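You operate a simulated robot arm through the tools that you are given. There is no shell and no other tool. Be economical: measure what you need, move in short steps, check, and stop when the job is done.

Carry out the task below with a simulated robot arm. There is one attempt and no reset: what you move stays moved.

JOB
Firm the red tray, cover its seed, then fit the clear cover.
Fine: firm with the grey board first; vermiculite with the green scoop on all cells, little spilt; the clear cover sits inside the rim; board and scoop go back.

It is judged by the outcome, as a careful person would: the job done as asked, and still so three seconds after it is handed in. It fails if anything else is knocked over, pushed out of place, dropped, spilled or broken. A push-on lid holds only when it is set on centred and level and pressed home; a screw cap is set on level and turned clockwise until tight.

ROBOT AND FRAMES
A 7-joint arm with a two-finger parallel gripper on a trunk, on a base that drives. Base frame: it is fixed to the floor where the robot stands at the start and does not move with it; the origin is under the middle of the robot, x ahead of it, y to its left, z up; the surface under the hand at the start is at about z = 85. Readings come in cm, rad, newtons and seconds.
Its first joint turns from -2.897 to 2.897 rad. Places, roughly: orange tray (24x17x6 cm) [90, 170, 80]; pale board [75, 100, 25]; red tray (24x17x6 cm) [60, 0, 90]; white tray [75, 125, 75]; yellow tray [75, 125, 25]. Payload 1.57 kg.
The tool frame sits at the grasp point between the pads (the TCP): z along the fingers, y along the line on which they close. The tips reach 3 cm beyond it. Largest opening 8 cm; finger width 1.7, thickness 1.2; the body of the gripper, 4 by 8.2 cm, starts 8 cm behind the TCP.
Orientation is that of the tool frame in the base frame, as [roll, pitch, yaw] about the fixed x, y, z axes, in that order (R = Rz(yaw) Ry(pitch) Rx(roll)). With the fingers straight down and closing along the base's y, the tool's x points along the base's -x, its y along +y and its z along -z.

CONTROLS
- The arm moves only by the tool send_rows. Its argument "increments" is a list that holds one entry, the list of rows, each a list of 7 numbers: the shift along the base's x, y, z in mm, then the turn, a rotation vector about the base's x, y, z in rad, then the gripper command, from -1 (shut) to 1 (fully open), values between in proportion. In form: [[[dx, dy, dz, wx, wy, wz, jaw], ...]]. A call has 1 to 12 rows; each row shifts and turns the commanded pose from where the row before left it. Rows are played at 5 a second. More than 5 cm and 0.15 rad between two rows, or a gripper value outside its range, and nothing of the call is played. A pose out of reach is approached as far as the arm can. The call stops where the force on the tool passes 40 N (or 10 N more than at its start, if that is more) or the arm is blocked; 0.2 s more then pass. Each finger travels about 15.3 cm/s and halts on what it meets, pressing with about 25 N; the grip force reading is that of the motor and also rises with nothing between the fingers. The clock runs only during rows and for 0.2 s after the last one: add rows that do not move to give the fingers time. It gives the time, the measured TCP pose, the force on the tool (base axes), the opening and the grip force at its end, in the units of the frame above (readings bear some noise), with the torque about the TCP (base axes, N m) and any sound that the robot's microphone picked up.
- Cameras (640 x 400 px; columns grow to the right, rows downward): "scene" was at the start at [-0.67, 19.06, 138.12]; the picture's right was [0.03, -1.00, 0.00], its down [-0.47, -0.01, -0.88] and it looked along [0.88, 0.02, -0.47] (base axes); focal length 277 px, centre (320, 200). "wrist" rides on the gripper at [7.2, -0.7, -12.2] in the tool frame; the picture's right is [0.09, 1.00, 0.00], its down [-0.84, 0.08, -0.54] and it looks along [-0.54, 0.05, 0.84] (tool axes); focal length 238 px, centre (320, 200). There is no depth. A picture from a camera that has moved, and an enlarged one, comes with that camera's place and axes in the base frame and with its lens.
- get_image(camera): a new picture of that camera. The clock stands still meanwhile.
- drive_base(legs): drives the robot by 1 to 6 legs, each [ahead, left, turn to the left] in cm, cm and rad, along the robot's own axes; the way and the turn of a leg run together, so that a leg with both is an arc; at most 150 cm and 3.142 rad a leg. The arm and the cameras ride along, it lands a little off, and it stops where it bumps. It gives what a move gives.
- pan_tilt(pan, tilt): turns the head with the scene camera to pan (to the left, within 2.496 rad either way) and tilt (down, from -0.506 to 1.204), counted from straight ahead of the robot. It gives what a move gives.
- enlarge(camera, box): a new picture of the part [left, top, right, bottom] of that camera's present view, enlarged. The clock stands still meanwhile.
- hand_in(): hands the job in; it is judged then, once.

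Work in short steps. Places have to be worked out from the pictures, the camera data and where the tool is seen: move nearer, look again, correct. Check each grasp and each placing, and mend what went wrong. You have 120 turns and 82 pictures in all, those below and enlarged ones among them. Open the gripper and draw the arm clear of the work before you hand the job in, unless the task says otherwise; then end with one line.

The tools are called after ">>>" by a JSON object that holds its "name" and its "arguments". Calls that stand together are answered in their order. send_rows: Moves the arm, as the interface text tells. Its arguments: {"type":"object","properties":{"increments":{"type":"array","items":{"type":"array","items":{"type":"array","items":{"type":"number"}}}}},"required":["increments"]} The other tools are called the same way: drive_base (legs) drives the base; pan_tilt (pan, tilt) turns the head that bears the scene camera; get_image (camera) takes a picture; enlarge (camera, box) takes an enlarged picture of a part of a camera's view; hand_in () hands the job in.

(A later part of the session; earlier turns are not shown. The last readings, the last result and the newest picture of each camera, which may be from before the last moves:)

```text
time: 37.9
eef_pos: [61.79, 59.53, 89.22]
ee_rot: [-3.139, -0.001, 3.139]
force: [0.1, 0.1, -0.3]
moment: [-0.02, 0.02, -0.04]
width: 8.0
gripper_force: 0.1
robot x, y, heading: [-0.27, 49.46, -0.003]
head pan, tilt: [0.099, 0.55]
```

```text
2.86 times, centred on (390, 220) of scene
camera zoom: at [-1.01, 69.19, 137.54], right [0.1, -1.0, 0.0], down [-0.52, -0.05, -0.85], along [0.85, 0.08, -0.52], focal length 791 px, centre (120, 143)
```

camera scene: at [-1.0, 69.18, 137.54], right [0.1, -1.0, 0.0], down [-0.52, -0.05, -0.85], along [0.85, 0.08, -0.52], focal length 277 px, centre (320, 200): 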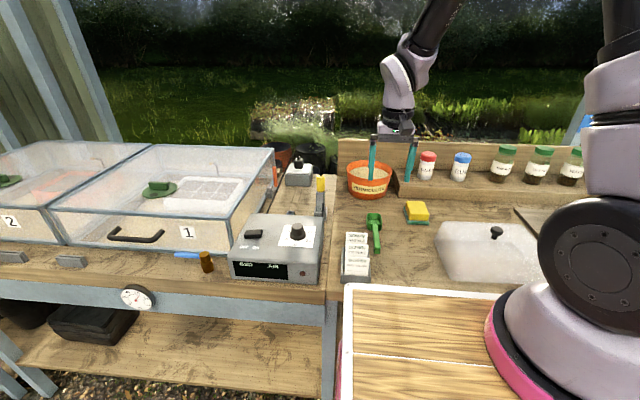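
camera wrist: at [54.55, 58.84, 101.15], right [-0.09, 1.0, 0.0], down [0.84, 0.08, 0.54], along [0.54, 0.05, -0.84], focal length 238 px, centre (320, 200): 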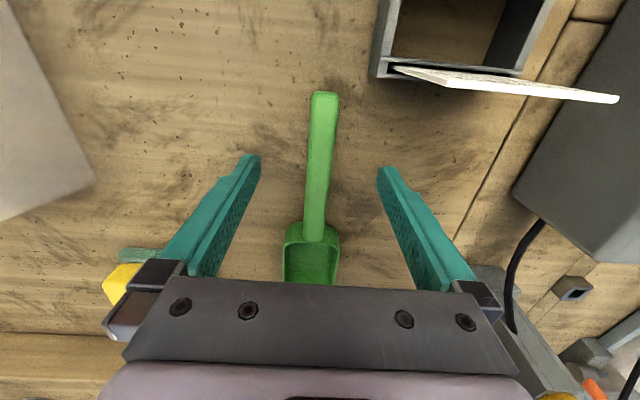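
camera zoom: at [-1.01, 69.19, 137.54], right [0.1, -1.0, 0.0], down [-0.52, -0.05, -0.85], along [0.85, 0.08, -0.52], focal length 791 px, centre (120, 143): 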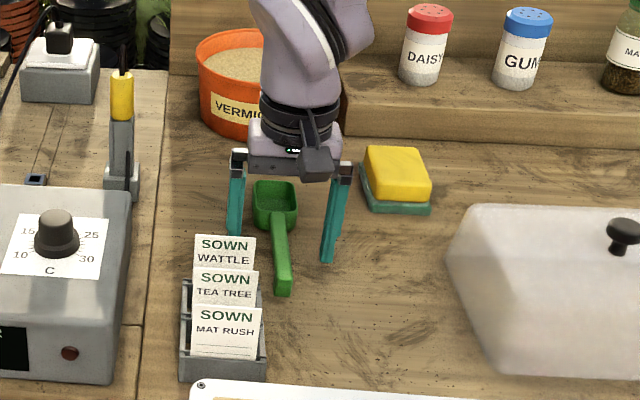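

The handle is centred between the fingers. I'll lower 9 mm and close gently.

>>> {"name": "send_rows", "arguments": {"increments": [[[0, -1, -5, 0, 0, 0, 1], [0, 0, -4, 0, 0, 0, 1], [0, 0, 0, 0, 0, 0, 0], [0, 0, 0, 0, 0, 0, -0.4], [0, 0, 0, 0, 0, 0, -1], [0, 0, 0, 0, 0, 0, -1], [0, 0, 0, 0, 0, 0, -1]]]}}

```text
time: 39.5
eef_pos: [61.94, 59.43, 88.22]
ee_rot: [-3.141, 0.0, 3.137]
force: [1.0, -0.1, -0.2]
moment: [0.0, 0.02, -0.01]
width: 1.47
gripper_force: 24.9
robot x, y, heading: [-0.02, 49.64, -0.003]
head pan, tilt: [0.099, 0.55]
```

Gripped (1.47 cm). I lift it 12 cm and look.

>>> {"name": "send_rows", "arguments": {"increments": [[[0, 0, 30, 0, 0, 0, -1], [0, 0, 45, 0, 0, 0, -1], [0, 0, 45, 0, 0, 0, -1], [0, 0, 0, 0, 0, 0, -1]]]}}

>>> {"name": "enlarge", "arguments": {"camera": "scene", "box": [330, 130, 450, 250]}}

>>> {"name": "get_image", "arguments": {"camera": "wrist"}}

```text
time: 40.5
eef_pos: [61.98, 59.43, 100.34]
ee_rot: [-3.14, -0.001, 3.138]
force: [-1.2, 0.5, -1.2]
moment: [0.02, 0.0, 0.03]
width: 1.48
gripper_force: 24.9
robot x, y, heading: [-0.05, 49.74, -0.0]
head pan, tilt: [0.099, 0.55]
```

```text
3.33 times, centred on (390, 190) of scene
camera zoom: at [-0.99, 69.19, 137.54], right [0.1, -1.0, 0.0], down [-0.52, -0.05, -0.85], along [0.85, 0.08, -0.52], focal length 923 px, centre (87, 233)
```

zoom: 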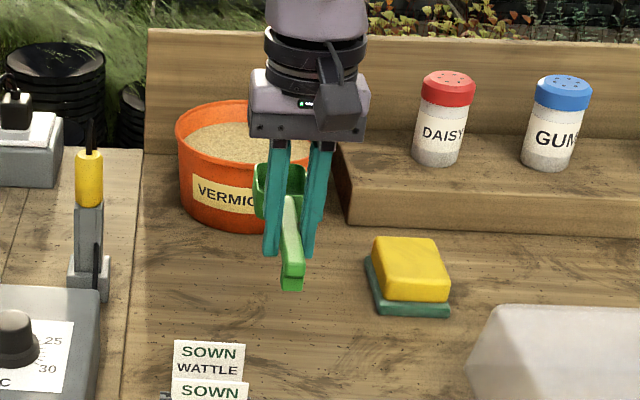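

```text
42 pictures are left
camera wrist: at [54.81, 58.81, 112.44], right [-0.09, 1.0, 0.0], down [0.84, 0.07, 0.54], along [0.54, 0.05, -0.84], focal length 238 px, centre (320, 200)
```

wrist: 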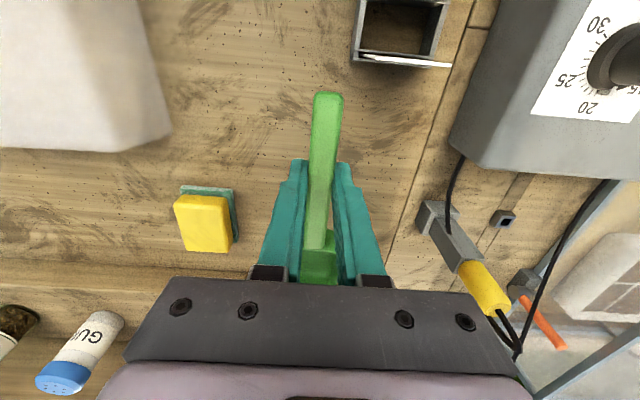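

The scoop is held well. To dig in the tub within reach I want the hand leaning toward the robot relative to the scoop, so I'll set it down on clear bench at y≈53 and regrip with the tool tilted.

>>> {"name": "send_rows", "arguments": {"increments": [[[0, -32, 0, 0, 0, 0, -1], [0, -32, -20, 0, 0, 0, -1], [0, 0, -40, 0, 0, 0, -1], [0, 0, -40, 0, 0, 0, -1], [0, 0, -18, 0, 0, 0, -1], [0, 0, -2, 0, 0, 0, -1], [0, 0, 0, 0, 0, 0, -1]]]}}

```text
time: 42.1
eef_pos: [61.99, 53.09, 88.14]
ee_rot: [-3.14, -0.001, 3.139]
force: [-2.1, 0.3, 10.6]
moment: [0.01, -0.22, -0.04]
width: 1.48
gripper_force: 24.8
robot x, y, heading: [0.02, 49.24, -0.004]
head pan, tilt: [0.099, 0.55]
```

Touching the bench. Releasing, rising, tilting the tool by -0.5 rad about y, then descending to regrip.

>>> {"name": "send_rows", "arguments": {"increments": [[[0, 0, 1, 0, 0, 0, 0.2], [0, 0, 0, 0, 0, 0, 0.2], [0, 0, 30, 0, -0.1, 0, 0.2], [-5, 0, 20, 0, -0.1, 0, 0.2], [-5, 0, 0, 0, -0.1, 0, 0.2], [0, 0, 0, 0, -0.1, 0, 0.2], [0, 0, 0, 0, -0.1, 0, 0.2], [0, 0, -25, 0, 0, 0, 0.2], [0, 0, -17, 0, 0, 0, 0.2], [0, 0, -7, 0, 0, 0, 0.2], [0, 0, 0, 0, 0, 0, 0.2]]]}}

>>> {"name": "enlarge", "arguments": {"camera": "scene", "box": [340, 140, 480, 290]}}

>>> {"name": "get_image", "arguments": {"camera": "wrist"}}

```text
time: 44.5
eef_pos: [60.99, 52.86, 88.34]
ee_rot: [3.142, 0.502, 3.137]
force: [0.0, 0.2, 0.2]
moment: [0.06, -0.01, 0.0]
width: 4.77
gripper_force: 0.0
robot x, y, heading: [-0.13, 49.75, -0.002]
head pan, tilt: [0.099, 0.55]
```

```text
2.67 times, centred on (410, 215) of scene
camera zoom: at [-1.01, 69.19, 137.54], right [0.1, -1.0, 0.0], down [-0.52, -0.05, -0.85], along [0.85, 0.08, -0.52], focal length 738 px, centre (80, 160)
```

zoom: 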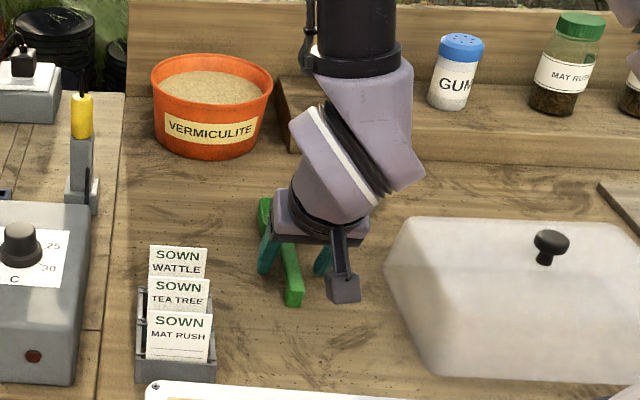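

```text
40 pictures are left
camera wrist: at [48.73, 52.15, 95.5], right [-0.08, 1.0, -0.04], down [0.47, 0.07, 0.88], along [0.88, 0.05, -0.48], focal length 238 px, centre (320, 200)
```

wrist: 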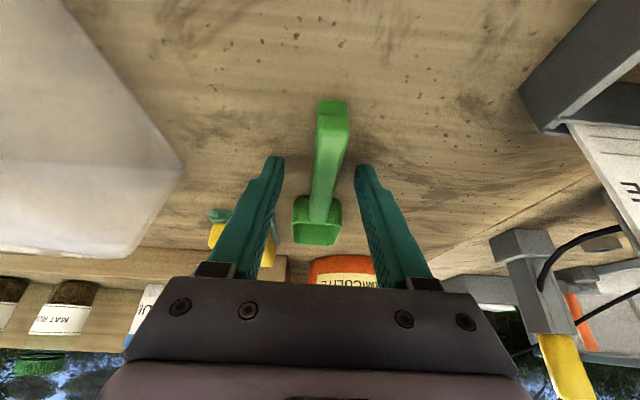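

The handle sits centred between the tilted fingers. Closing.

>>> {"name": "send_rows", "arguments": {"increments": [[[0, 0, -1, 0, 0, 0, -0.4], [0, 0, 0, 0, 0, 0, -1], [0, 0, 0, 0, 0, 0, -1], [0, 0, 0, 0, 0, 0, -1], [0, 0, 30, 0, 0, 0, -1], [0, 0, 50, 0, 0, 0, -1], [0, 0, 40, 0, 0, 0, -1], [0, 0, 0, 0, 0, 0, -1]]]}}

>>> {"name": "enlarge", "arguments": {"camera": "scene", "box": [330, 120, 470, 270]}}

```text
time: 46.3
eef_pos: [61.08, 53.42, 100.29]
ee_rot: [-3.14, 0.502, 3.135]
force: [-0.4, -0.5, -0.5]
moment: [0.0, 0.0, 0.0]
width: 1.5
gripper_force: 25.4
out of reach, approached as far as the arm can: row 6
robot x, y, heading: [-0.15, 49.71, -0.001]
head pan, tilt: [0.099, 0.55]
```

```text
2.67 times, centred on (400, 195) of scene
camera zoom: at [-0.98, 69.19, 137.54], right [0.1, -1.0, 0.0], down [-0.52, -0.05, -0.85], along [0.85, 0.08, -0.52], focal length 738 px, centre (107, 213)
```

zoom: 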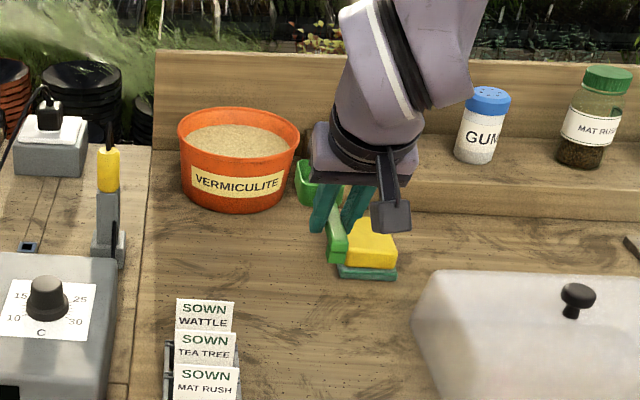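

Scoop held again. Now I carry it to the tub, pitching the blade down 0.5 rad, and stop above the surface to check.

>>> {"name": "send_rows", "arguments": {"increments": [[[38, 12.4, 14, 0, 0, 0, -1], [38, 12.4, 14, 0, 0.1, 0, -1], [38, 12.4, 12, 0, 0.1, 0, -1], [38, 12.4, 12, 0, 0.1, 0, -1], [43, 12.4, 0, 0, 0.1, 0, -1], [38, 0, -10, 0, 0.1, 0, -1], [0, 0, 0, 0, 0, 0, -1]]]}}

>>> {"name": "enlarge", "arguments": {"camera": "scene", "box": [320, 100, 460, 220]}}

>>> {"name": "get_image", "arguments": {"camera": "wrist"}}

```text
time: 47.9
eef_pos: [84.93, 59.58, 104.33]
ee_rot: [-3.141, -0.001, 3.137]
force: [0.4, 0.6, -0.8]
moment: [0.01, 0.03, 0.0]
width: 1.52
gripper_force: 25.2
robot x, y, heading: [-0.12, 49.84, -0.0]
head pan, tilt: [0.099, 0.55]
```

```text
3.33 times, centred on (390, 160) of scene
camera zoom: at [-1.02, 69.19, 137.54], right [0.1, -1.0, 0.0], down [-0.52, -0.05, -0.85], along [0.85, 0.08, -0.52], focal length 923 px, centre (87, 333)
```

zoom: 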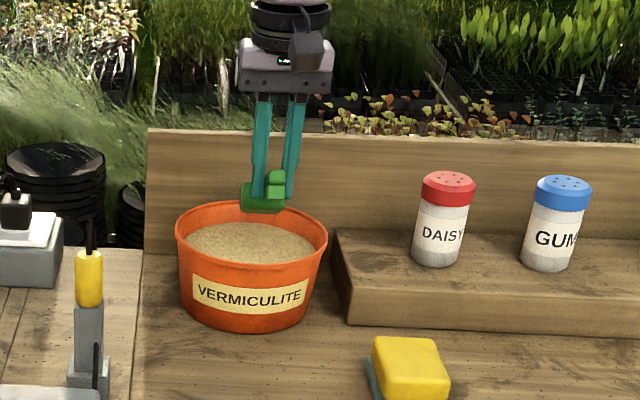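

```text
37 pictures are left
camera wrist: at [77.58, 58.87, 116.29], right [-0.09, 1.0, 0.0], down [0.84, 0.07, 0.54], along [0.54, 0.05, -0.84], focal length 238 px, centre (320, 200)
```

wrist: 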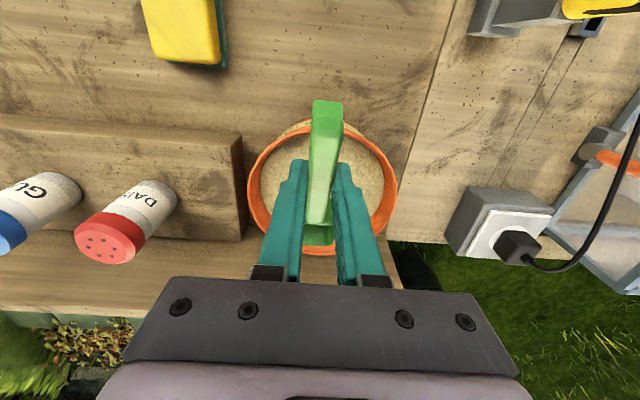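

From above, the tub rim spans x≈83.7–100.4, centre y≈60.2, z≈94, with the surface about 2 cm lower. Now I dig in, push forward, level the scoop and lift.

>>> {"name": "send_rows", "arguments": {"increments": [[[-10, 4, -30, 0, 0, 0, -1], [-9, 0, -28, 0, 0, 0, -1], [15, 0, -5, 0, 0, 0, -1], [25, 0, -5, 0, 0, 0, -1], [-2, 0, 10, 0, -0.14, 0, -1], [-6, 0, 10, 0, -0.14, 0, -1], [-5, 0, 14, 0, -0.14, 0, -1], [0, 0, 30, 0, -0.14, 0, -1], [0, 0, 30, 0, 0, 0, -1], [0, 0, 0, 0, 0, 0, -1]]]}}

>>> {"name": "enlarge", "arguments": {"camera": "scene", "box": [320, 100, 460, 220]}}

```text
time: 50.1
eef_pos: [85.59, 59.74, 106.97]
ee_rot: [3.14, 0.56, 3.137]
force: [0.8, -0.8, -0.3]
moment: [-0.02, -0.01, -0.03]
width: 1.49
gripper_force: 24.5
robot x, y, heading: [0.12, 49.42, -0.005]
head pan, tilt: [0.099, 0.55]
```

```text
3.33 times, centred on (390, 160) of scene
camera zoom: at [-0.99, 69.19, 137.54], right [0.1, -1.0, 0.0], down [-0.52, -0.05, -0.85], along [0.85, 0.08, -0.52], focal length 923 px, centre (87, 333)
```

zoom: 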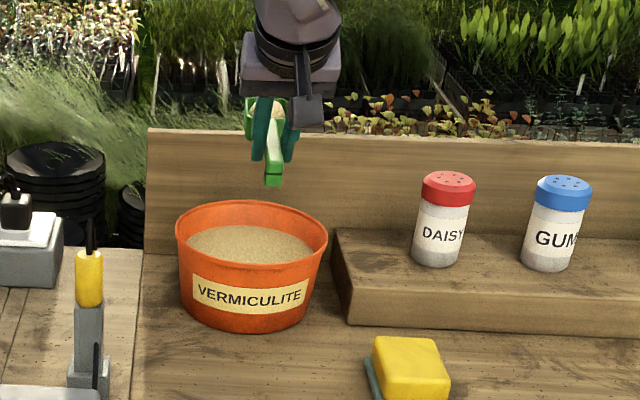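

The scoop came up loaded and nothing spilled. Carrying it level to the tray (left column, y≈3).

>>> {"name": "send_rows", "arguments": {"increments": [[[-20, -33, 3, 0, 0, 0, -1], [-20, -33, 3, 0, 0, 0, -1], [-20, -33, 0, 0, 0, 0, -1], [-20, -33, 0, 0, 0, 0, -1], [-20, -33, 0, 0, 0, 0, -1], [-20, -33, 0, 0, 0, 0, -1], [-20, -33, 0, 0, 0, 0, -1], [-20, -33, 0, 0, 0, 0, -1], [-20, -33, 0, 0, 0, 0, -1], [-20, -33, 0, 0, 0, 0, -1], [-20, -33, 0, 0, 0, 0, -1], [-20, -33, 0, 0, 0, 0, -1]]]}}

>>> {"name": "pan_tilt", "arguments": {"pan": -0.7, "tilt": 0.6}}

>>> {"name": "send_rows", "arguments": {"increments": [[[-20, -33, 0, 0, 0, 0, -1], [-20, -33, 0, 0, 0, 0, -1], [-20, -33, 0, 0, 0, 0, -1], [-20, -33, 0, 0, 0, 0, -1], [-20, -33, 0, 0, 0, 0, -1], [0, 0, 0, 0, 0, 0, -1]]]}}

>>> {"name": "get_image", "arguments": {"camera": "scene"}}

>>> {"name": "get_image", "arguments": {"camera": "wrist"}}

```text
time: 52.7
eef_pos: [61.84, 20.31, 107.86]
ee_rot: [3.14, 0.559, 3.14]
force: [-0.1, 0.6, -0.5]
moment: [-0.02, 0.01, -0.03]
width: 1.5
gripper_force: 25.1
robot x, y, heading: [-0.41, 49.61, -0.002]
head pan, tilt: [0.099, 0.55]
```

```text
time: 53.8
eef_pos: [61.74, 20.17, 107.83]
ee_rot: [3.139, 0.561, 3.136]
force: [-0.3, 0.1, -0.8]
moment: [-0.05, 0.01, -0.02]
width: 1.47
gripper_force: 24.7
robot x, y, heading: [-0.13, 49.48, 0.0]
head pan, tilt: [-0.7, 0.6]
```

```text
time: 55.2
eef_pos: [51.5, 3.76, 107.55]
ee_rot: [-3.14, 0.56, 3.137]
force: [0.1, -0.5, -1.0]
moment: [0.0, 0.04, -0.01]
width: 1.51
gripper_force: 25.4
robot x, y, heading: [-0.24, 49.48, -0.002]
head pan, tilt: [-0.7, 0.6]
```

```text
35 pictures are left
camera scene: at [-3.19, 62.6, 137.09], right [-0.65, -0.76, 0.0], down [-0.43, 0.36, -0.82], along [0.63, -0.53, -0.57], focal length 277 px, centre (320, 200)
```

scene: 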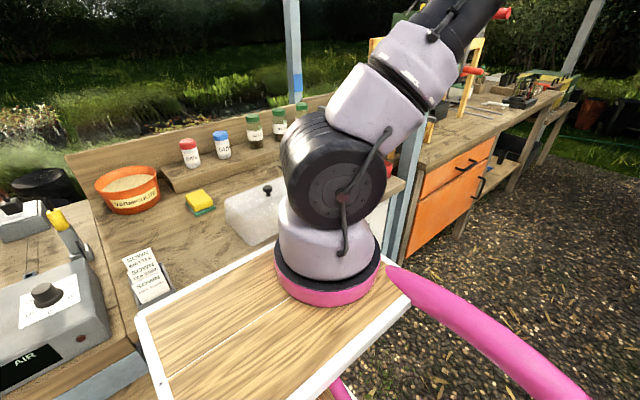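

```text
34 pictures are left
camera wrist: at [38.9, 2.96, 113.9], right [-0.07, 1.0, -0.05], down [0.42, 0.08, 0.9], along [0.9, 0.05, -0.43], focal length 238 px, centre (320, 200)
```

wrist: 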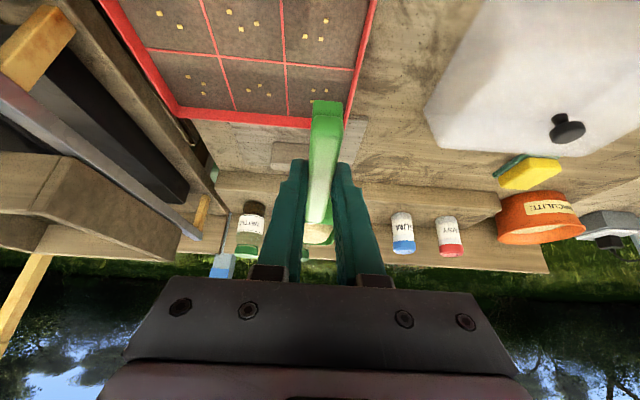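

The wrist camera sees the tray well. I'll now tip the scoop gradually over the rear-left cell, stopping part-way to see how it flows.

>>> {"name": "send_rows", "arguments": {"increments": [[[2, -3, -16, 0, 0.15, 0, -1], [2, -3, -16, 0, 0.15, 0, -1], [2, -2, -15, 0, 0.15, 0, -1], [13, 0, 14, 0, 0.15, 0, -1], [11, 0, 13, 0, 0.15, 0, -1], [0, 0, 0, 0, 0, 0, -1], [0, 0, 0, 0, 0, 0, -1]]]}}

>>> {"name": "get_image", "arguments": {"camera": "wrist"}}

```text
time: 56.8
eef_pos: [54.52, 2.89, 105.55]
ee_rot: [-3.138, -0.191, 3.138]
force: [-0.8, 0.0, -0.5]
moment: [0.0, 0.02, 0.03]
width: 1.51
gripper_force: 25.0
robot x, y, heading: [-0.01, 49.77, -0.001]
head pan, tilt: [-0.7, 0.6]
```

```text
33 pictures are left
camera wrist: at [49.62, 2.12, 118.81], right [-0.09, 1.0, 0.01], down [0.92, 0.08, 0.37], along [0.37, 0.05, -0.93], focal length 238 px, centre (320, 200)
```

wrist: 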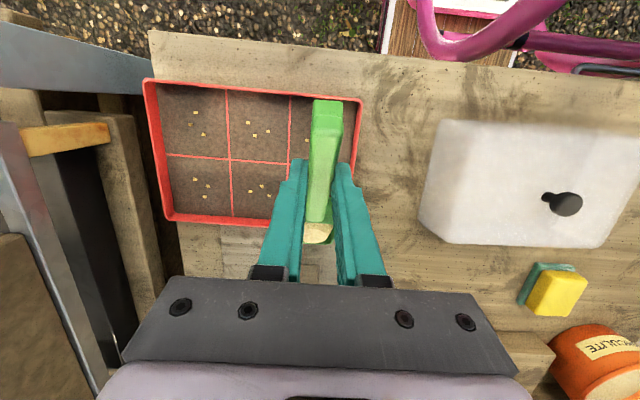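

No flow yet at this pitch, as the scoop has a lip. I need to shift back a bit so the lip stays over the rear-left cell, and pitch further.

>>> {"name": "send_rows", "arguments": {"increments": [[[-22, 0, -8, 0, 0, 0, -1], [8, 0, -10, 0, 0.14, 0, -1], [0, 0, 0, 0, 0, 0, -1], [17, 0, 11, 0, 0.14, 0, -1], [0, 0, 0, 0, 0, 0, -1], [0, 0, 0, 0, 0, 0, -1]]]}}

>>> {"name": "get_image", "arguments": {"camera": "wrist"}}

```text
time: 58.2
eef_pos: [54.7, 2.85, 104.91]
ee_rot: [-3.138, -0.468, 3.138]
force: [-0.3, 0.6, -1.0]
moment: [-0.01, 0.0, -0.01]
width: 1.49
gripper_force: 25.0
robot x, y, heading: [-0.11, 49.47, 0.003]
head pan, tilt: [-0.7, 0.6]
```

```text
32 pictures are left
camera wrist: at [53.73, 2.11, 118.83], right [-0.08, 1.0, 0.04], down [0.99, 0.08, 0.1], along [0.1, 0.05, -0.99], focal length 238 px, centre (320, 200)
```

wrist: 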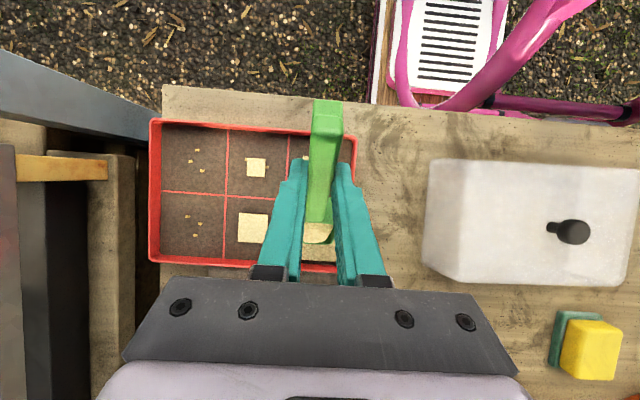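

Vermiculite shows up as patches in the cells, and some is already in the middle column. I'll move to the right column and pitch further there.

>>> {"name": "send_rows", "arguments": {"increments": [[[0, -38, 0, 0, 0, 0, -1], [0, -38, 0, 0, 0, 0, -1], [0, -38, 0, 0, 0, 0, -1], [0, -38, 0, 0, 0, 0, -1], [0, 0, 6, 0, 0.12, 0, -1], [0, 0, 0, 0, 0, 0, -1], [-20, 0, 0, 0, 0, 0, -1], [-20, 0, 0, 0, 0, 0, -1], [0, 0, 0, 0, 0, 0, -1]]]}}

>>> {"name": "get_image", "arguments": {"camera": "wrist"}}

```text
time: 60.2
eef_pos: [50.84, -12.46, 105.36]
ee_rot: [-3.138, -0.588, 3.135]
force: [0.4, -0.3, -0.4]
moment: [0.0, 0.02, 0.03]
width: 1.49
gripper_force: 24.7
robot x, y, heading: [-0.66, 49.57, -0.001]
head pan, tilt: [-0.7, 0.6]
```

```text
31 pictures are left
camera wrist: at [51.53, -13.1, 119.45], right [-0.07, 1.0, 0.05], down [1.0, 0.08, -0.01], along [-0.02, 0.05, -1.0], focal length 238 px, centre (320, 200)
```

wrist: 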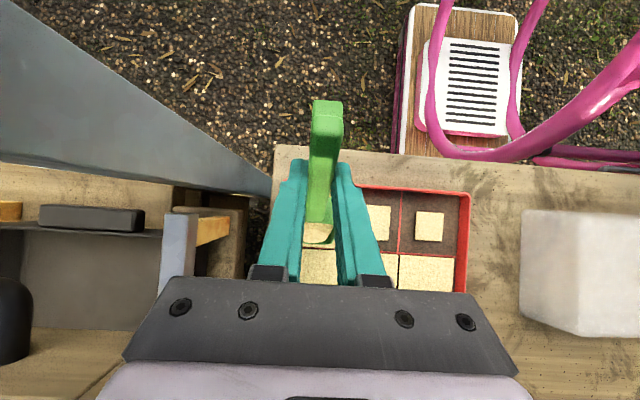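

Coverage is building up. I'll keep pitching over the right-front cell to empty the rest there.

>>> {"name": "send_rows", "arguments": {"increments": [[[8, 0, 4, 0, 0.14, 0, -1], [0, 0, 0, 0, 0, 0, -1], [0, 0, 0, 0, 0, 0, -1], [14, 0, 3, 0, 0.14, 0, -1], [0, 0, 0, 0, 0, 0, -1], [0, 0, 0, 0, 0, 0, -1]]]}}

>>> {"name": "get_image", "arguments": {"camera": "wrist"}}

```text
time: 61.6
eef_pos: [53.04, -12.44, 106.32]
ee_rot: [-3.135, -0.869, 3.136]
force: [0.5, -0.9, 0.0]
moment: [0.0, 0.0, 0.02]
width: 1.48
gripper_force: 24.8
robot x, y, heading: [-0.27, 49.44, -0.005]
head pan, tilt: [-0.7, 0.6]
```

```text
30 pictures are left
camera wrist: at [57.63, -13.06, 119.55], right [-0.06, 1.0, 0.07], down [0.95, 0.07, -0.29], along [-0.29, 0.05, -0.95], focal length 238 px, centre (320, 200)
```

wrist: 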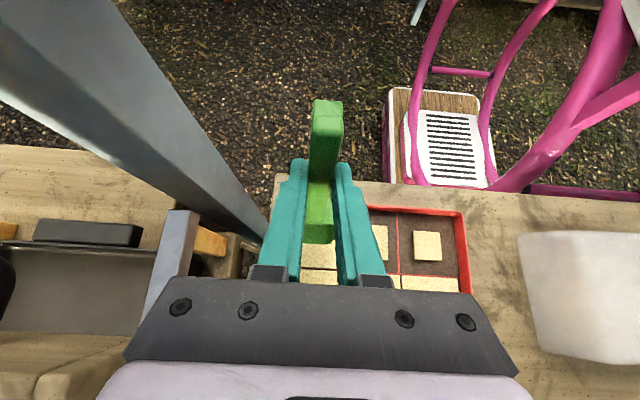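

Scoop is empty. I lift, un-pitch and move left to see the whole tray from the wrist camera.

>>> {"name": "send_rows", "arguments": {"increments": [[[0, 10, 40, 0, -0.13, 0, -1], [0, 45, 10, 0, -0.13, 0, -1], [0, 45, 10, 0, -0.13, 0, -1], [0, 45, 0, 0, -0.13, 0, -1], [0, 45, 0, 0, -0.13, 0, -1], [0, 45, 0, 0, -0.13, 0, -1], [0, 0, 0, 0, 0, 0, -1]]]}}

>>> {"name": "get_image", "arguments": {"camera": "wrist"}}

```text
time: 63.2
eef_pos: [53.46, 11.12, 112.4]
ee_rot: [-3.141, -0.086, 3.139]
force: [-0.4, -0.1, -0.7]
moment: [0.0, 0.0, 0.02]
width: 1.49
gripper_force: 24.7
robot x, y, heading: [-0.24, 49.9, 0.0]
head pan, tilt: [-0.7, 0.6]
```

```text
29 pictures are left
camera wrist: at [47.24, 10.51, 125.06], right [-0.09, 1.0, 0.01], down [0.88, 0.07, 0.47], along [0.46, 0.05, -0.88], focal length 238 px, centre (320, 200)
```

wrist: 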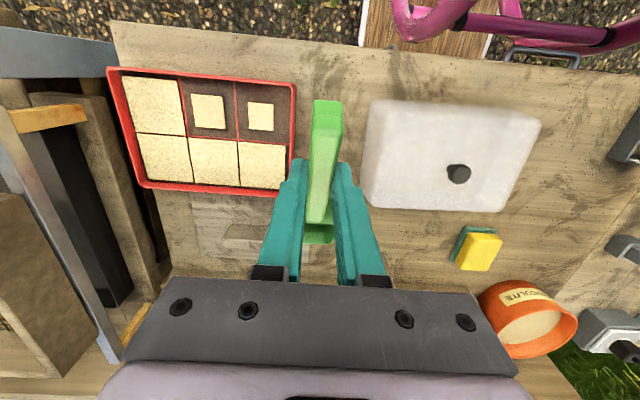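

Four cells are fully covered, while the front-middle and front-left are only half covered. I'll fetch a second scoop. First back to the tub.

>>> {"name": "send_rows", "arguments": {"increments": [[[24.2, 37.7, 0, 0, -0.08, 0, -1], [24.2, 37.7, 0, 0, 0, 0, -1], [24.2, 37.7, 0, 0, 0, 0, -1], [24.2, 37.7, 0, 0, 0, 0, -1], [24.2, 37.7, 0, 0, 0, 0, -1], [24.2, 37.7, 0, 0, 0, 0, -1], [24.2, 37.7, 0, 0, 0, 0, -1], [24.2, 37.7, 0, 0, 0, 0, -1], [24.2, 37.7, 0, 0, 0, 0, -1], [24.2, 37.7, 0, 0, 0, 0, -1], [24.2, 37.7, 0, 0, 0, 0, -1], [24.2, 37.7, 0, 0, 0, 0, -1]]]}}

>>> {"name": "send_rows", "arguments": {"increments": [[[20, 34, -40, 0, 0, 0, -1], [0, 0, -35, 0, 0, 0, -1], [0, 0, 0, 0, 0, 0, -1]]]}}

```text
time: 65.8
eef_pos: [81.95, 56.48, 112.19]
ee_rot: [-3.14, -0.008, 3.136]
force: [0.0, 0.3, 0.4]
moment: [0.01, -0.02, 0.01]
width: 1.49
gripper_force: 25.0
robot x, y, heading: [-0.22, 49.33, -0.002]
head pan, tilt: [-0.7, 0.6]
```

```text
refused: row 1 steps farther than a row can; nothing moved
```

Positioned near the tub, so I take a shallower scoop this time.

>>> {"name": "send_rows", "arguments": {"increments": [[[8, 35, -15, 0, 0, 0, -1], [0, 0, -40, 0, 0, 0, -1], [0, 0, -40, 0, 0, 0, -1], [0, 0, -28, 0, 0, 0, -1], [15, 0, -5, 0, 0, 0, -1], [25, 0, -3, 0, 0, 0, -1], [-2, 0, 10, 0, -0.14, 0, -1], [-6, 0, 10, 0, -0.14, 0, -1], [-5, 0, 14, 0, -0.14, 0, -1], [0, 0, 30, 0, -0.14, 0, -1], [0, 0, 30, 0, 0, 0, -1], [0, 0, 0, 0, 0, 0, -1]]]}}

>>> {"name": "get_image", "arguments": {"camera": "wrist"}}

```text
time: 68.4
eef_pos: [85.56, 59.79, 108.3]
ee_rot: [-3.141, 0.55, 3.135]
force: [-0.7, 0.3, -0.3]
moment: [0.01, 0.02, -0.01]
width: 1.5
gripper_force: 24.9
robot x, y, heading: [0.09, 49.43, 0.0]
head pan, tilt: [-0.7, 0.6]
```

```text
28 pictures are left
camera wrist: at [72.9, 59.17, 114.8], right [-0.07, 1.0, -0.05], down [0.43, 0.07, 0.9], along [0.9, 0.05, -0.43], focal length 238 px, centre (320, 200)
```

wrist: 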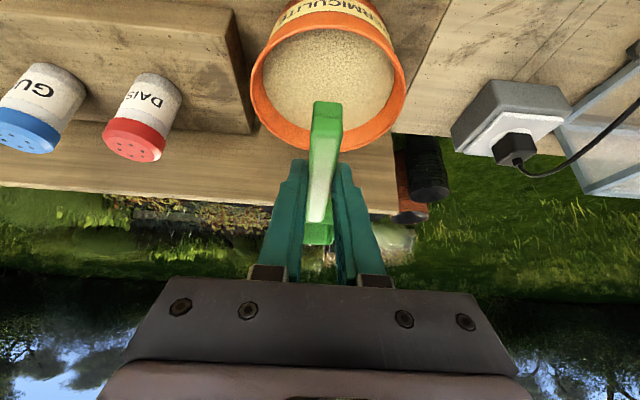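

The shallow pass picked up nothing. Repeating at the original depth.

>>> {"name": "send_rows", "arguments": {"increments": [[[-7, 0, -10, 0, 0.14, 0, -1], [-6, 0, -10, 0, 0.14, 0, -1], [-6, 0, -10, 0, 0.14, 0, -1], [-6, 0, -10, 0, 0.13, 0, -1], [0, 0, -30, 0, 0, 0, -1], [0, 0, -29, 0, 0, 0, -1], [15, 0, -5, 0, 0, 0, -1], [25, 0, -5, 0, 0, 0, -1], [-2, 0, 10, 0, -0.14, 0, -1], [-6, 0, 10, 0, -0.14, 0, -1], [-5, 0, 14, 0, -0.14, 0, -1], [0, 0, 30, 0, -0.14, 0, -1]]]}}

>>> {"name": "send_rows", "arguments": {"increments": [[[0, 0, 30, 0, 0, 0, -1], [0, 0, 0, 0, 0, 0, -1]]]}}

>>> {"name": "get_image", "arguments": {"camera": "wrist"}}

```text
time: 71.0
eef_pos: [85.96, 59.98, 103.77]
ee_rot: [3.14, 0.561, 3.134]
force: [0.3, 0.0, -1.0]
moment: [0.05, 0.02, 0.06]
width: 1.47
gripper_force: 24.9
robot x, y, heading: [-0.2, 49.56, -0.004]
head pan, tilt: [-0.7, 0.6]
```

```text
time: 71.6
eef_pos: [85.87, 60.02, 106.77]
ee_rot: [-3.141, 0.561, 3.137]
force: [0.2, 0.3, -0.1]
moment: [0.02, 0.02, 0.01]
width: 1.49
gripper_force: 25.0
robot x, y, heading: [-0.19, 50.01, -0.003]
head pan, tilt: [-0.7, 0.6]
```

```text
27 pictures are left
camera wrist: at [73.16, 59.28, 113.13], right [-0.07, 1.0, -0.05], down [0.42, 0.08, 0.9], along [0.9, 0.05, -0.42], focal length 238 px, centre (320, 200)
```

wrist: 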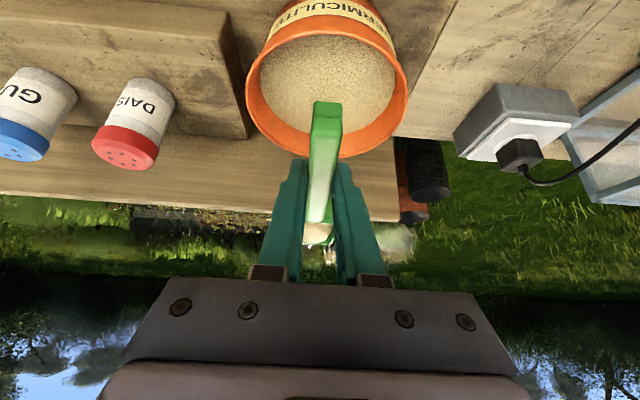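

A whitish tint shows at the blade, so I'll enlarge it to check the load.

>>> {"name": "enlarge", "arguments": {"camera": "wrist", "box": [270, 190, 370, 260]}}

```text
5.71 times, centred on (320, 225) of wrist
camera zoom: at [73.16, 59.28, 113.13], right [-0.07, 1.0, -0.05], down [0.42, 0.08, 0.9], along [0.9, 0.05, -0.42], focal length 1362 px, centre (320, 57)
```

zoom: 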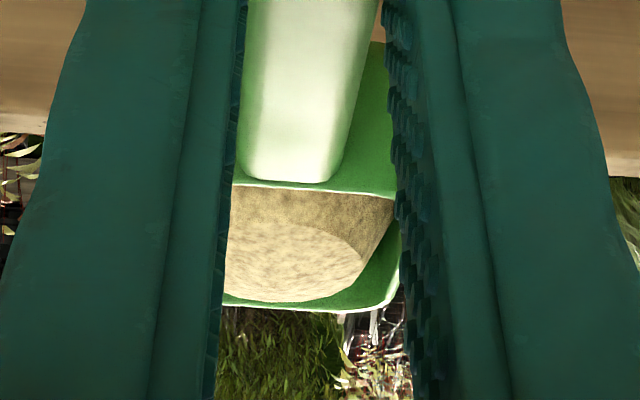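

It's well loaded. Carrying it level to the front-left of the tray.

>>> {"name": "send_rows", "arguments": {"increments": [[[-24.6, -33.4, 0, 0, 0, 0, -1], [-24.6, -33.4, 0, 0, 0, 0, -1], [-24.6, -33.4, 0, 0, 0, 0, -1], [-24.6, -33.4, 0, 0, 0, 0, -1], [-24.6, -33.4, 0, 0, 0, 0, -1], [-24.6, -33.4, 0, 0, 0, 0, -1], [-24.6, -33.4, 0, 0, 0, 0, -1], [-24.6, -33.4, 0, 0, 0, 0, -1], [-24.6, -33.4, 0, 0, 0, 0, -1], [-24.6, -33.4, 0, 0, 0, 0, -1], [-24.6, -33.4, 0, 0, 0, 0, -1], [-24.6, -33.4, 0, 0, 0, 0, -1]]]}}

>>> {"name": "send_rows", "arguments": {"increments": [[[-24.6, -33.4, 0, 0, 0, 0, -1], [-24.6, -33.4, 0, 0, 0, 0, -1], [-24.6, -33.4, 0, 0, 0, 0, -1], [-24.6, -33.4, 0, 0, 0, 0, -1], [-20, -33.4, 0, 0, 0, 0, -1], [0, 0, 0, 0, 0, 0, -1]]]}}

>>> {"name": "send_rows", "arguments": {"increments": [[[2, 0, -8, 0, 0.15, 0, -1], [2, 0, -8, 0, 0.15, 0, -1], [2, 0, -8, 0, 0.15, 0, -1], [2, 0, -5, 0, 0.15, 0, -1], [4, 0, -4, 0, 0.15, 0, -1], [0, 0, 0, 0, 0, 0, -1]]]}}

>>> {"name": "get_image", "arguments": {"camera": "wrist"}}

```text
time: 74.2
eef_pos: [57.01, 19.41, 107.5]
ee_rot: [3.14, 0.561, 3.137]
force: [0.0, 0.6, -0.9]
moment: [0.0, -0.02, -0.01]
width: 1.49
gripper_force: 25.0
out of reach, approached as far as the arm can: row 10, 11
robot x, y, heading: [-0.27, 49.46, -0.004]
head pan, tilt: [-0.7, 0.6]
```

```text
time: 75.6
eef_pos: [45.15, 2.91, 107.19]
ee_rot: [3.139, 0.561, 3.138]
force: [0.3, -0.4, 0.3]
moment: [-0.01, 0.03, 0.04]
width: 1.49
gripper_force: 24.9
robot x, y, heading: [-0.29, 49.45, 0.004]
head pan, tilt: [-0.7, 0.6]
```

```text
time: 77.0
eef_pos: [46.24, 2.73, 103.74]
ee_rot: [-3.137, -0.19, 3.138]
force: [0.3, 0.4, -0.8]
moment: [0.02, 0.02, -0.02]
width: 1.47
gripper_force: 25.2
robot x, y, heading: [-0.49, 49.95, -0.006]
head pan, tilt: [-0.7, 0.6]
```

```text
25 pictures are left
camera wrist: at [41.36, 2.01, 117.01], right [-0.09, 1.0, 0.01], down [0.92, 0.08, 0.37], along [0.37, 0.05, -0.93], focal length 238 px, centre (320, 200)
```

wrist: 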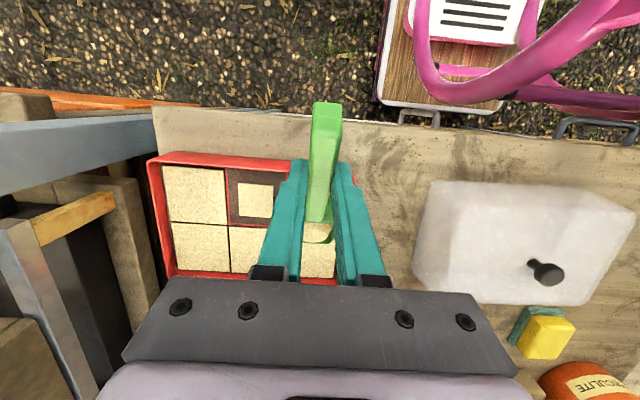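

The lip is over the front-left cell. Pitching further, with pauses.

>>> {"name": "send_rows", "arguments": {"increments": [[[-2, 0, 3, 0, 0.14, 0, -1], [0, 0, 0, 0, 0, 0, -1], [8, 0, 5, 0, 0.07, 0, -1], [0, 0, 0, 0, 0, 0, -1], [0, 0, 0, 0, 0, 0, -1]]]}}

>>> {"name": "get_image", "arguments": {"camera": "wrist"}}

```text
time: 78.2
eef_pos: [46.86, 2.67, 104.72]
ee_rot: [-3.139, -0.399, 3.136]
force: [0.1, 0.1, -1.0]
moment: [-0.03, -0.02, -0.01]
width: 1.5
gripper_force: 25.1
robot x, y, heading: [-0.11, 49.15, -0.001]
head pan, tilt: [-0.7, 0.6]
```

```text
24 pictures are left
camera wrist: at [44.94, 2.0, 118.63], right [-0.08, 1.0, 0.03], down [0.98, 0.07, 0.17], along [0.17, 0.05, -0.98], focal length 238 px, centre (320, 200)
```

wrist: 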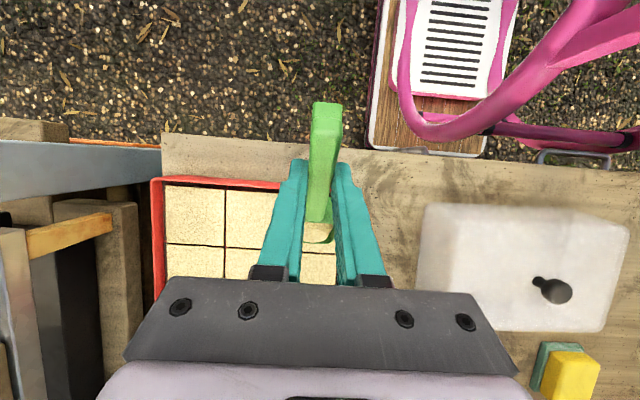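

The front-middle cell is now full. I pitch back to stop the flow, rise and move left to see the front-left cell.

>>> {"name": "send_rows", "arguments": {"increments": [[[0, 0, 5, 0, -0.15, 0, -1], [0, 0, 10, 0, -0.15, 0, -1], [0, 30, 15, 0, -0.15, 0, -1], [0, 40, 10, 0, -0.1, 0, -1], [0, 30, 10, 0, 0, 0, -1], [0, 0, 0, 0, 0, 0, -1]]]}}

>>> {"name": "get_image", "arguments": {"camera": "wrist"}}

```text
time: 79.6
eef_pos: [46.73, 12.83, 109.81]
ee_rot: [-3.14, 0.152, 3.137]
force: [0.9, -0.1, -0.3]
moment: [0.03, 0.03, -0.01]
width: 1.46
gripper_force: 24.9
robot x, y, heading: [-0.42, 49.23, -0.0]
head pan, tilt: [-0.7, 0.6]
```

```text
23 pictures are left
camera wrist: at [37.75, 12.14, 120.62], right [-0.09, 1.0, -0.01], down [0.75, 0.07, 0.66], along [0.66, 0.05, -0.75], focal length 238 px, centre (320, 200)
```

wrist: 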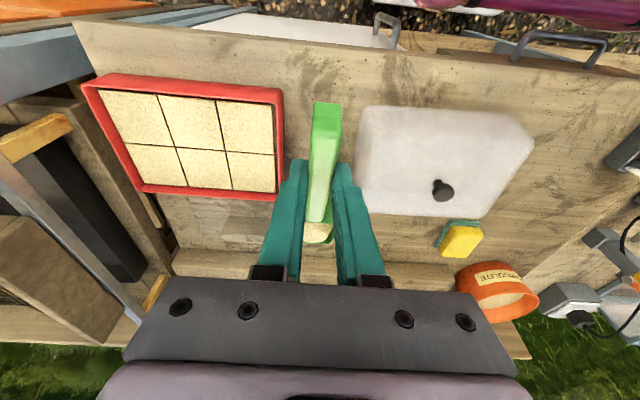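

All six cells are fully covered and no spill is visible. I'll return the leftover to the tub: level the scoop and carry it back.

>>> {"name": "send_rows", "arguments": {"increments": [[[0, 0, 5, 0, -0.14, 0, -1], [10, 20, 5, 0, -0.14, 0, -1], [23, 36, 0, 0, -0.12, 0, -1], [23, 36, 0, 0, 0, 0, -1], [23, 36, 0, 0, 0, 0, -1], [23, 36, 0, 0, 0, 0, -1], [23, 36, 0, 0, 0, 0, -1], [23, 36, 0, 0, 0, 0, -1], [23, 36, 0, 0, 0, 0, -1], [23, 36, 0, 0, 0, 0, -1], [23, 36, 0, 0, 0, 0, -1], [23, 36, 0, 0, 0, 0, -1]]]}}

>>> {"name": "pan_tilt", "arguments": {"pan": 0.1, "tilt": 0.55}}

>>> {"name": "send_rows", "arguments": {"increments": [[[23, 36, 0, 0, 0, 0, -1], [23, 36, 0, 0, 0, 0, -1], [20, 17, 0, 0, 0.14, 0, -1], [0, 0, 0, 0, 0.14, 0, -1], [0, 0, -10, 0, 0.14, 0, -1], [0, 0, -10, 0, 0.14, 0, -1], [0, 0, 0, 0, 0.14, 0, -1], [5, 0, 0, 0, 0.14, 0, -1], [5, 0, 0, 0, 0.14, 0, -1], [0, 0, 0, 0, 0, 0, -1]]]}}

>>> {"name": "get_image", "arguments": {"camera": "wrist"}}

>>> {"name": "enlarge", "arguments": {"camera": "scene", "box": [320, 90, 460, 220]}}

```text
time: 82.2
eef_pos: [73.33, 48.2, 112.19]
ee_rot: [3.14, 0.553, 3.135]
force: [0.0, -0.3, -0.9]
moment: [0.08, 0.11, 0.08]
width: 1.51
gripper_force: 25.3
out of reach, approached as far as the arm can: row 3, 4, 5
robot x, y, heading: [-0.54, 49.49, -0.005]
head pan, tilt: [-0.7, 0.6]
```

```text
time: 83.4
eef_pos: [73.24, 48.31, 112.15]
ee_rot: [-3.141, 0.55, 3.135]
force: [-0.5, 0.2, -0.4]
moment: [0.0, 0.05, -0.03]
width: 1.46
gripper_force: 24.7
robot x, y, heading: [-0.09, 49.29, -0.002]
head pan, tilt: [0.099, 0.55]
```

```text
time: 85.6
eef_pos: [77.41, 57.32, 110.13]
ee_rot: [-3.141, 0.095, -3.118]
force: [0.5, -0.2, -1.0]
moment: [-0.01, 0.03, 0.02]
width: 1.52
gripper_force: 24.9
out of reach, approached as far as the arm can: row 5, 6, 7, 8, 9
robot x, y, heading: [0.03, 49.5, 0.002]
head pan, tilt: [0.099, 0.55]
```

```text
22 pictures are left
camera wrist: at [69.05, 56.46, 121.49], right [-0.11, 0.99, -0.01], down [0.78, 0.09, 0.62], along [0.61, 0.06, -0.79], focal length 238 px, centre (320, 200)
```

wrist: 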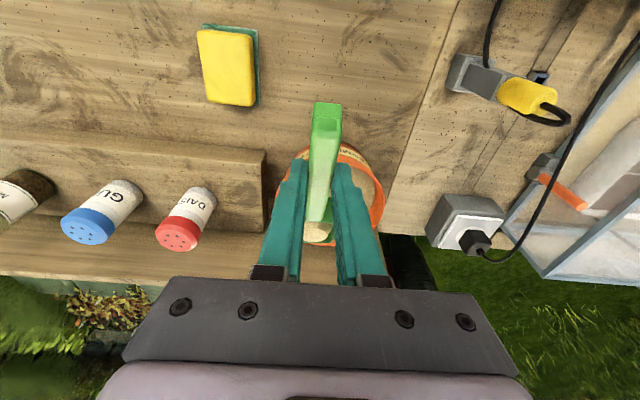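

```text
3.08 times, centred on (390, 155) of scene
camera zoom: at [-1.0, 69.19, 137.54], right [0.1, -1.0, 0.0], down [-0.52, -0.05, -0.85], along [0.85, 0.08, -0.52], focal length 852 px, centre (105, 338)
```

zoom: 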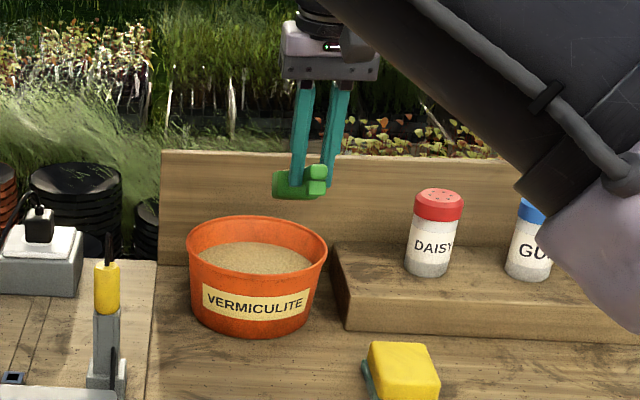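

The arm seems stuck in a different elbow posture. I'll look at the whole scene before correcting.

>>> {"name": "get_image", "arguments": {"camera": "scene"}}

```text
20 pictures are left
camera scene: at [-1.0, 69.19, 137.54], right [0.1, -1.0, 0.0], down [-0.52, -0.05, -0.85], along [0.85, 0.08, -0.52], focal length 277 px, centre (320, 200)
```

scene: 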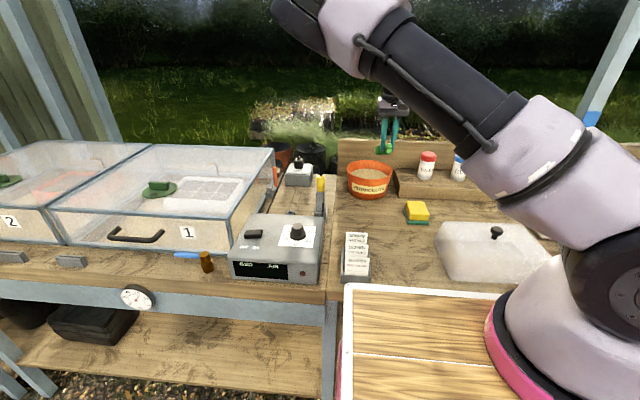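

The elbow swung to the left of the arm, which limits the reach. I'll retract with the scoop level, toward the region where it should untangle.

>>> {"name": "send_rows", "arguments": {"increments": [[[-10, 0, 5, 0, -0.14, 0, -1], [-20, 0, 5, 0, -0.14, 0, -1], [-20, 0, 0, 0, -0.14, 0, -1], [-20, 0, 0, 0, -0.14, 0, -1], [-20, -10, 0, 0, -0.14, 0, -1], [-20, -10, 0, 0, -0.14, 0, -1], [-20, -20, 0, 0, -0.06, 0, -1], [0, 0, 0, 0, 0, 0, -1]]]}}

>>> {"name": "get_image", "arguments": {"camera": "scene"}}

```text
time: 87.4
eef_pos: [67.95, 55.04, 111.65]
ee_rot: [-3.11, 0.993, -3.101]
force: [-0.5, 0.0, -0.7]
moment: [0.0, 0.03, 0.02]
width: 1.48
gripper_force: 25.4
out of reach, approached as far as the arm can: row 6, 7
robot x, y, heading: [-0.24, 49.63, -0.003]
head pan, tilt: [0.099, 0.55]
```

```text
19 pictures are left
camera scene: at [-1.01, 69.18, 137.54], right [0.1, -1.0, 0.0], down [-0.52, -0.05, -0.85], along [0.85, 0.08, -0.52], focal length 277 px, centre (320, 200)
```

scene: 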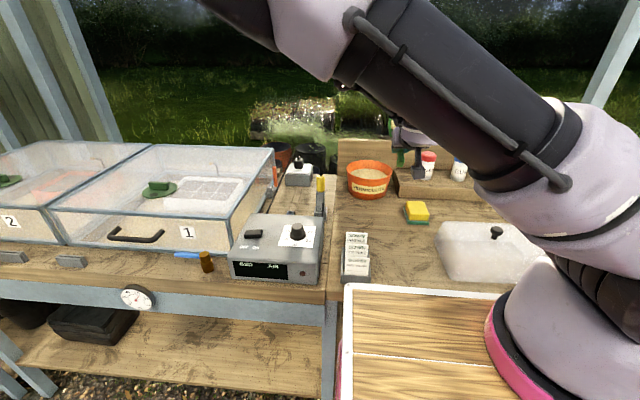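

The tool is now tilted back with the scoop still held. I bring the tool to vertical here at moderate reach, which needs less extreme joints.

>>> {"name": "send_rows", "arguments": {"increments": [[[0, 0, 0, 0, 0.14, 0, -1], [0, 0, 0, 0, 0.14, 0, -1], [0, 0, 0, 0, 0.14, 0, -1], [0, 0, 0, 0, 0.14, 0, -1], [0, 0, 0, 0, 0.14, 0, -1], [0, 0, 0, 0, 0.14, 0, -1], [0, 0, 0, 0, 0.1, 0, -1], [0, 0, 0, 0, 0, 0, -1]]]}}

```text
time: 89.2
eef_pos: [67.76, 55.29, 111.87]
ee_rot: [3.139, 0.054, -3.12]
force: [0.7, 0.3, 0.5]
moment: [-0.05, 0.02, 0.02]
width: 1.46
gripper_force: 24.5
robot x, y, heading: [-0.28, 49.43, 0.001]
head pan, tilt: [0.099, 0.55]
```

Vertical was reached without trouble. Now I extend forward toward the tub in small steps.

>>> {"name": "send_rows", "arguments": {"increments": [[[20, 8, 0, 0, 0, -0.02, -1], [20, 8, 0, 0, 0, 0, -1], [20, 8, 0, 0, 0, 0, -1], [20, 8, 0, 0, 0, 0, -1], [20, 8, 0, 0, 0, 0, -1], [20, 8, 0, 0, 0, 0, -1], [20, 0, 0, 0, 0, 0, -1], [20, 0, 0, 0, 0, 0, -1], [0, 0, 0, 0, 0, 0, -1]]]}}

>>> {"name": "get_image", "arguments": {"camera": "scene"}}

```text
time: 91.2
eef_pos: [83.74, 59.94, 111.78]
ee_rot: [3.141, 0.054, -3.139]
force: [-1.1, 0.2, -0.6]
moment: [-0.02, 0.02, 0.02]
width: 1.47
gripper_force: 24.7
robot x, y, heading: [-0.17, 49.42, -0.003]
head pan, tilt: [0.099, 0.55]
```

```text
18 pictures are left
camera scene: at [-1.01, 69.19, 137.54], right [0.1, -1.0, 0.0], down [-0.52, -0.05, -0.85], along [0.85, 0.08, -0.52], focal length 277 px, centre (320, 200)
```

scene: 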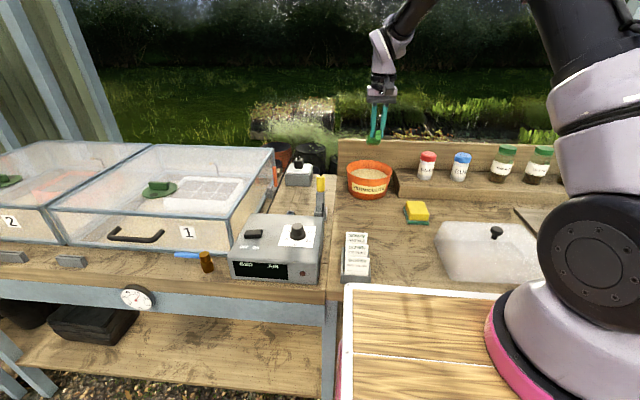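

The elbow is back to normal. Now I tip the leftover into the tub.

>>> {"name": "send_rows", "arguments": {"increments": [[[4, 0, -8, 0, 0.14, 0, -1], [5, 0, -8, 0, 0.14, 0, -1], [5, 0, -8, 0, 0.14, 0, -1], [5, 0, -8, 0, 0.14, 0, -1], [5, 0, -5, 0, 0.14, 0, -1], [3, 0, 0, 0, 0.12, 0, -1], [3, 0, 0, 0, 0.12, 0, -1], [0, 0, 0, 0, 0, 0, -1], [0, 0, 0, 0, 0, 0, -1], [0, 0, 0, 0, 0, 0, -1]]]}}

>>> {"name": "enlarge", "arguments": {"camera": "scene", "box": [320, 100, 440, 220]}}

>>> {"name": "enlarge", "arguments": {"camera": "wrist", "box": [200, 80, 440, 290]}}

```text
time: 93.4
eef_pos: [85.8, 59.37, 109.32]
ee_rot: [3.14, -0.684, -3.133]
force: [-1.0, 0.5, -1.2]
moment: [0.05, 0.0, 0.03]
width: 1.49
gripper_force: 25.2
out of reach, approached as far as the arm can: row 6, 7
robot x, y, heading: [0.1, 49.17, 0.0]
head pan, tilt: [0.099, 0.55]
```

```text
3.33 times, centred on (380, 160) of scene
camera zoom: at [-1.0, 69.19, 137.54], right [0.1, -1.0, 0.0], down [-0.52, -0.05, -0.85], along [0.85, 0.08, -0.52], focal length 923 px, centre (120, 333)
```

zoom: 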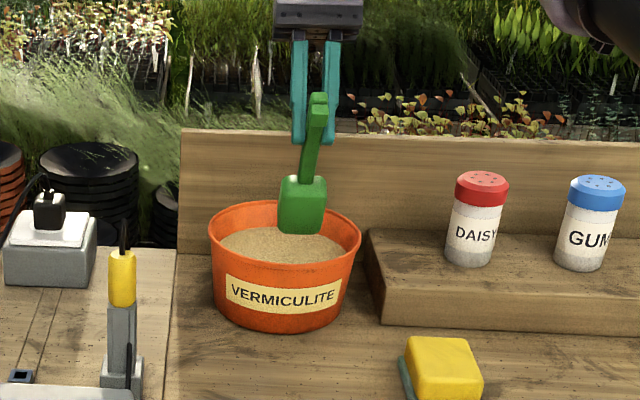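

```text
1.90 times, centred on (320, 185) of wrist
camera zoom: at [87.88, 58.65, 123.24], right [-0.08, 1.0, 0.06], down [0.99, 0.08, -0.11], along [-0.11, 0.05, -0.99], focal length 454 px, centre (320, 229)
```

zoom: 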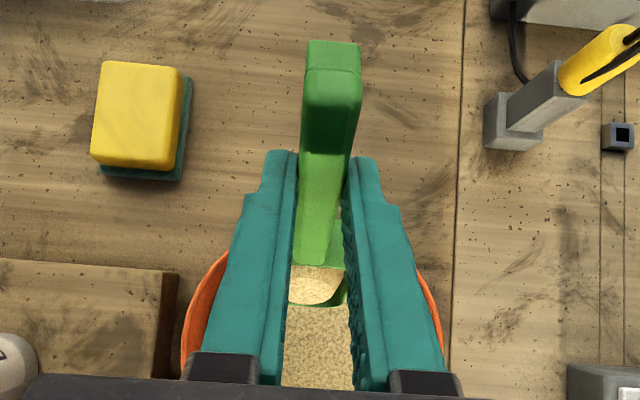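

Some remains in the scoop. I lower slightly and pitch more to empty it.

>>> {"name": "send_rows", "arguments": {"increments": [[[0, 5, -8, 0, 0.05, 0, -1], [0, 0, -8, 0, 0.08, 0, -1], [0, 0, 0, 0, 0.1, 0, -1], [0, 0, 0, 0, 0.1, 0, -1], [0, 0, 0, 0, 0, 0, -1], [0, 0, 0, 0, 0, 0, -1]]]}}

>>> {"name": "enlarge", "arguments": {"camera": "wrist", "box": [200, 80, 440, 290]}}

```text
time: 94.8
eef_pos: [82.57, 56.93, 107.63]
ee_rot: [-3.138, -0.815, -3.133]
force: [0.2, 0.4, 0.0]
moment: [-0.05, -0.01, 0.01]
width: 1.5
gripper_force: 24.5
out of reach, approached as far as the arm can: row 1, 2, 3, 4
robot x, y, heading: [0.09, 49.12, -0.003]
head pan, tilt: [0.099, 0.55]
```

```text
1.90 times, centred on (320, 185) of wrist
camera zoom: at [86.53, 56.18, 121.15], right [-0.07, 1.0, 0.06], down [0.97, 0.09, -0.24], along [-0.24, 0.05, -0.97], focal length 454 px, centre (320, 229)
```

zoom: 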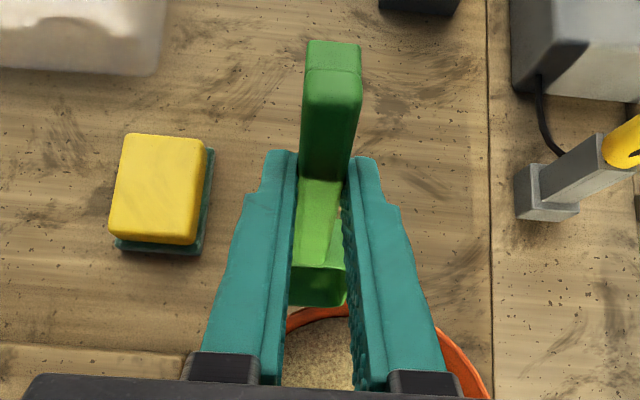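

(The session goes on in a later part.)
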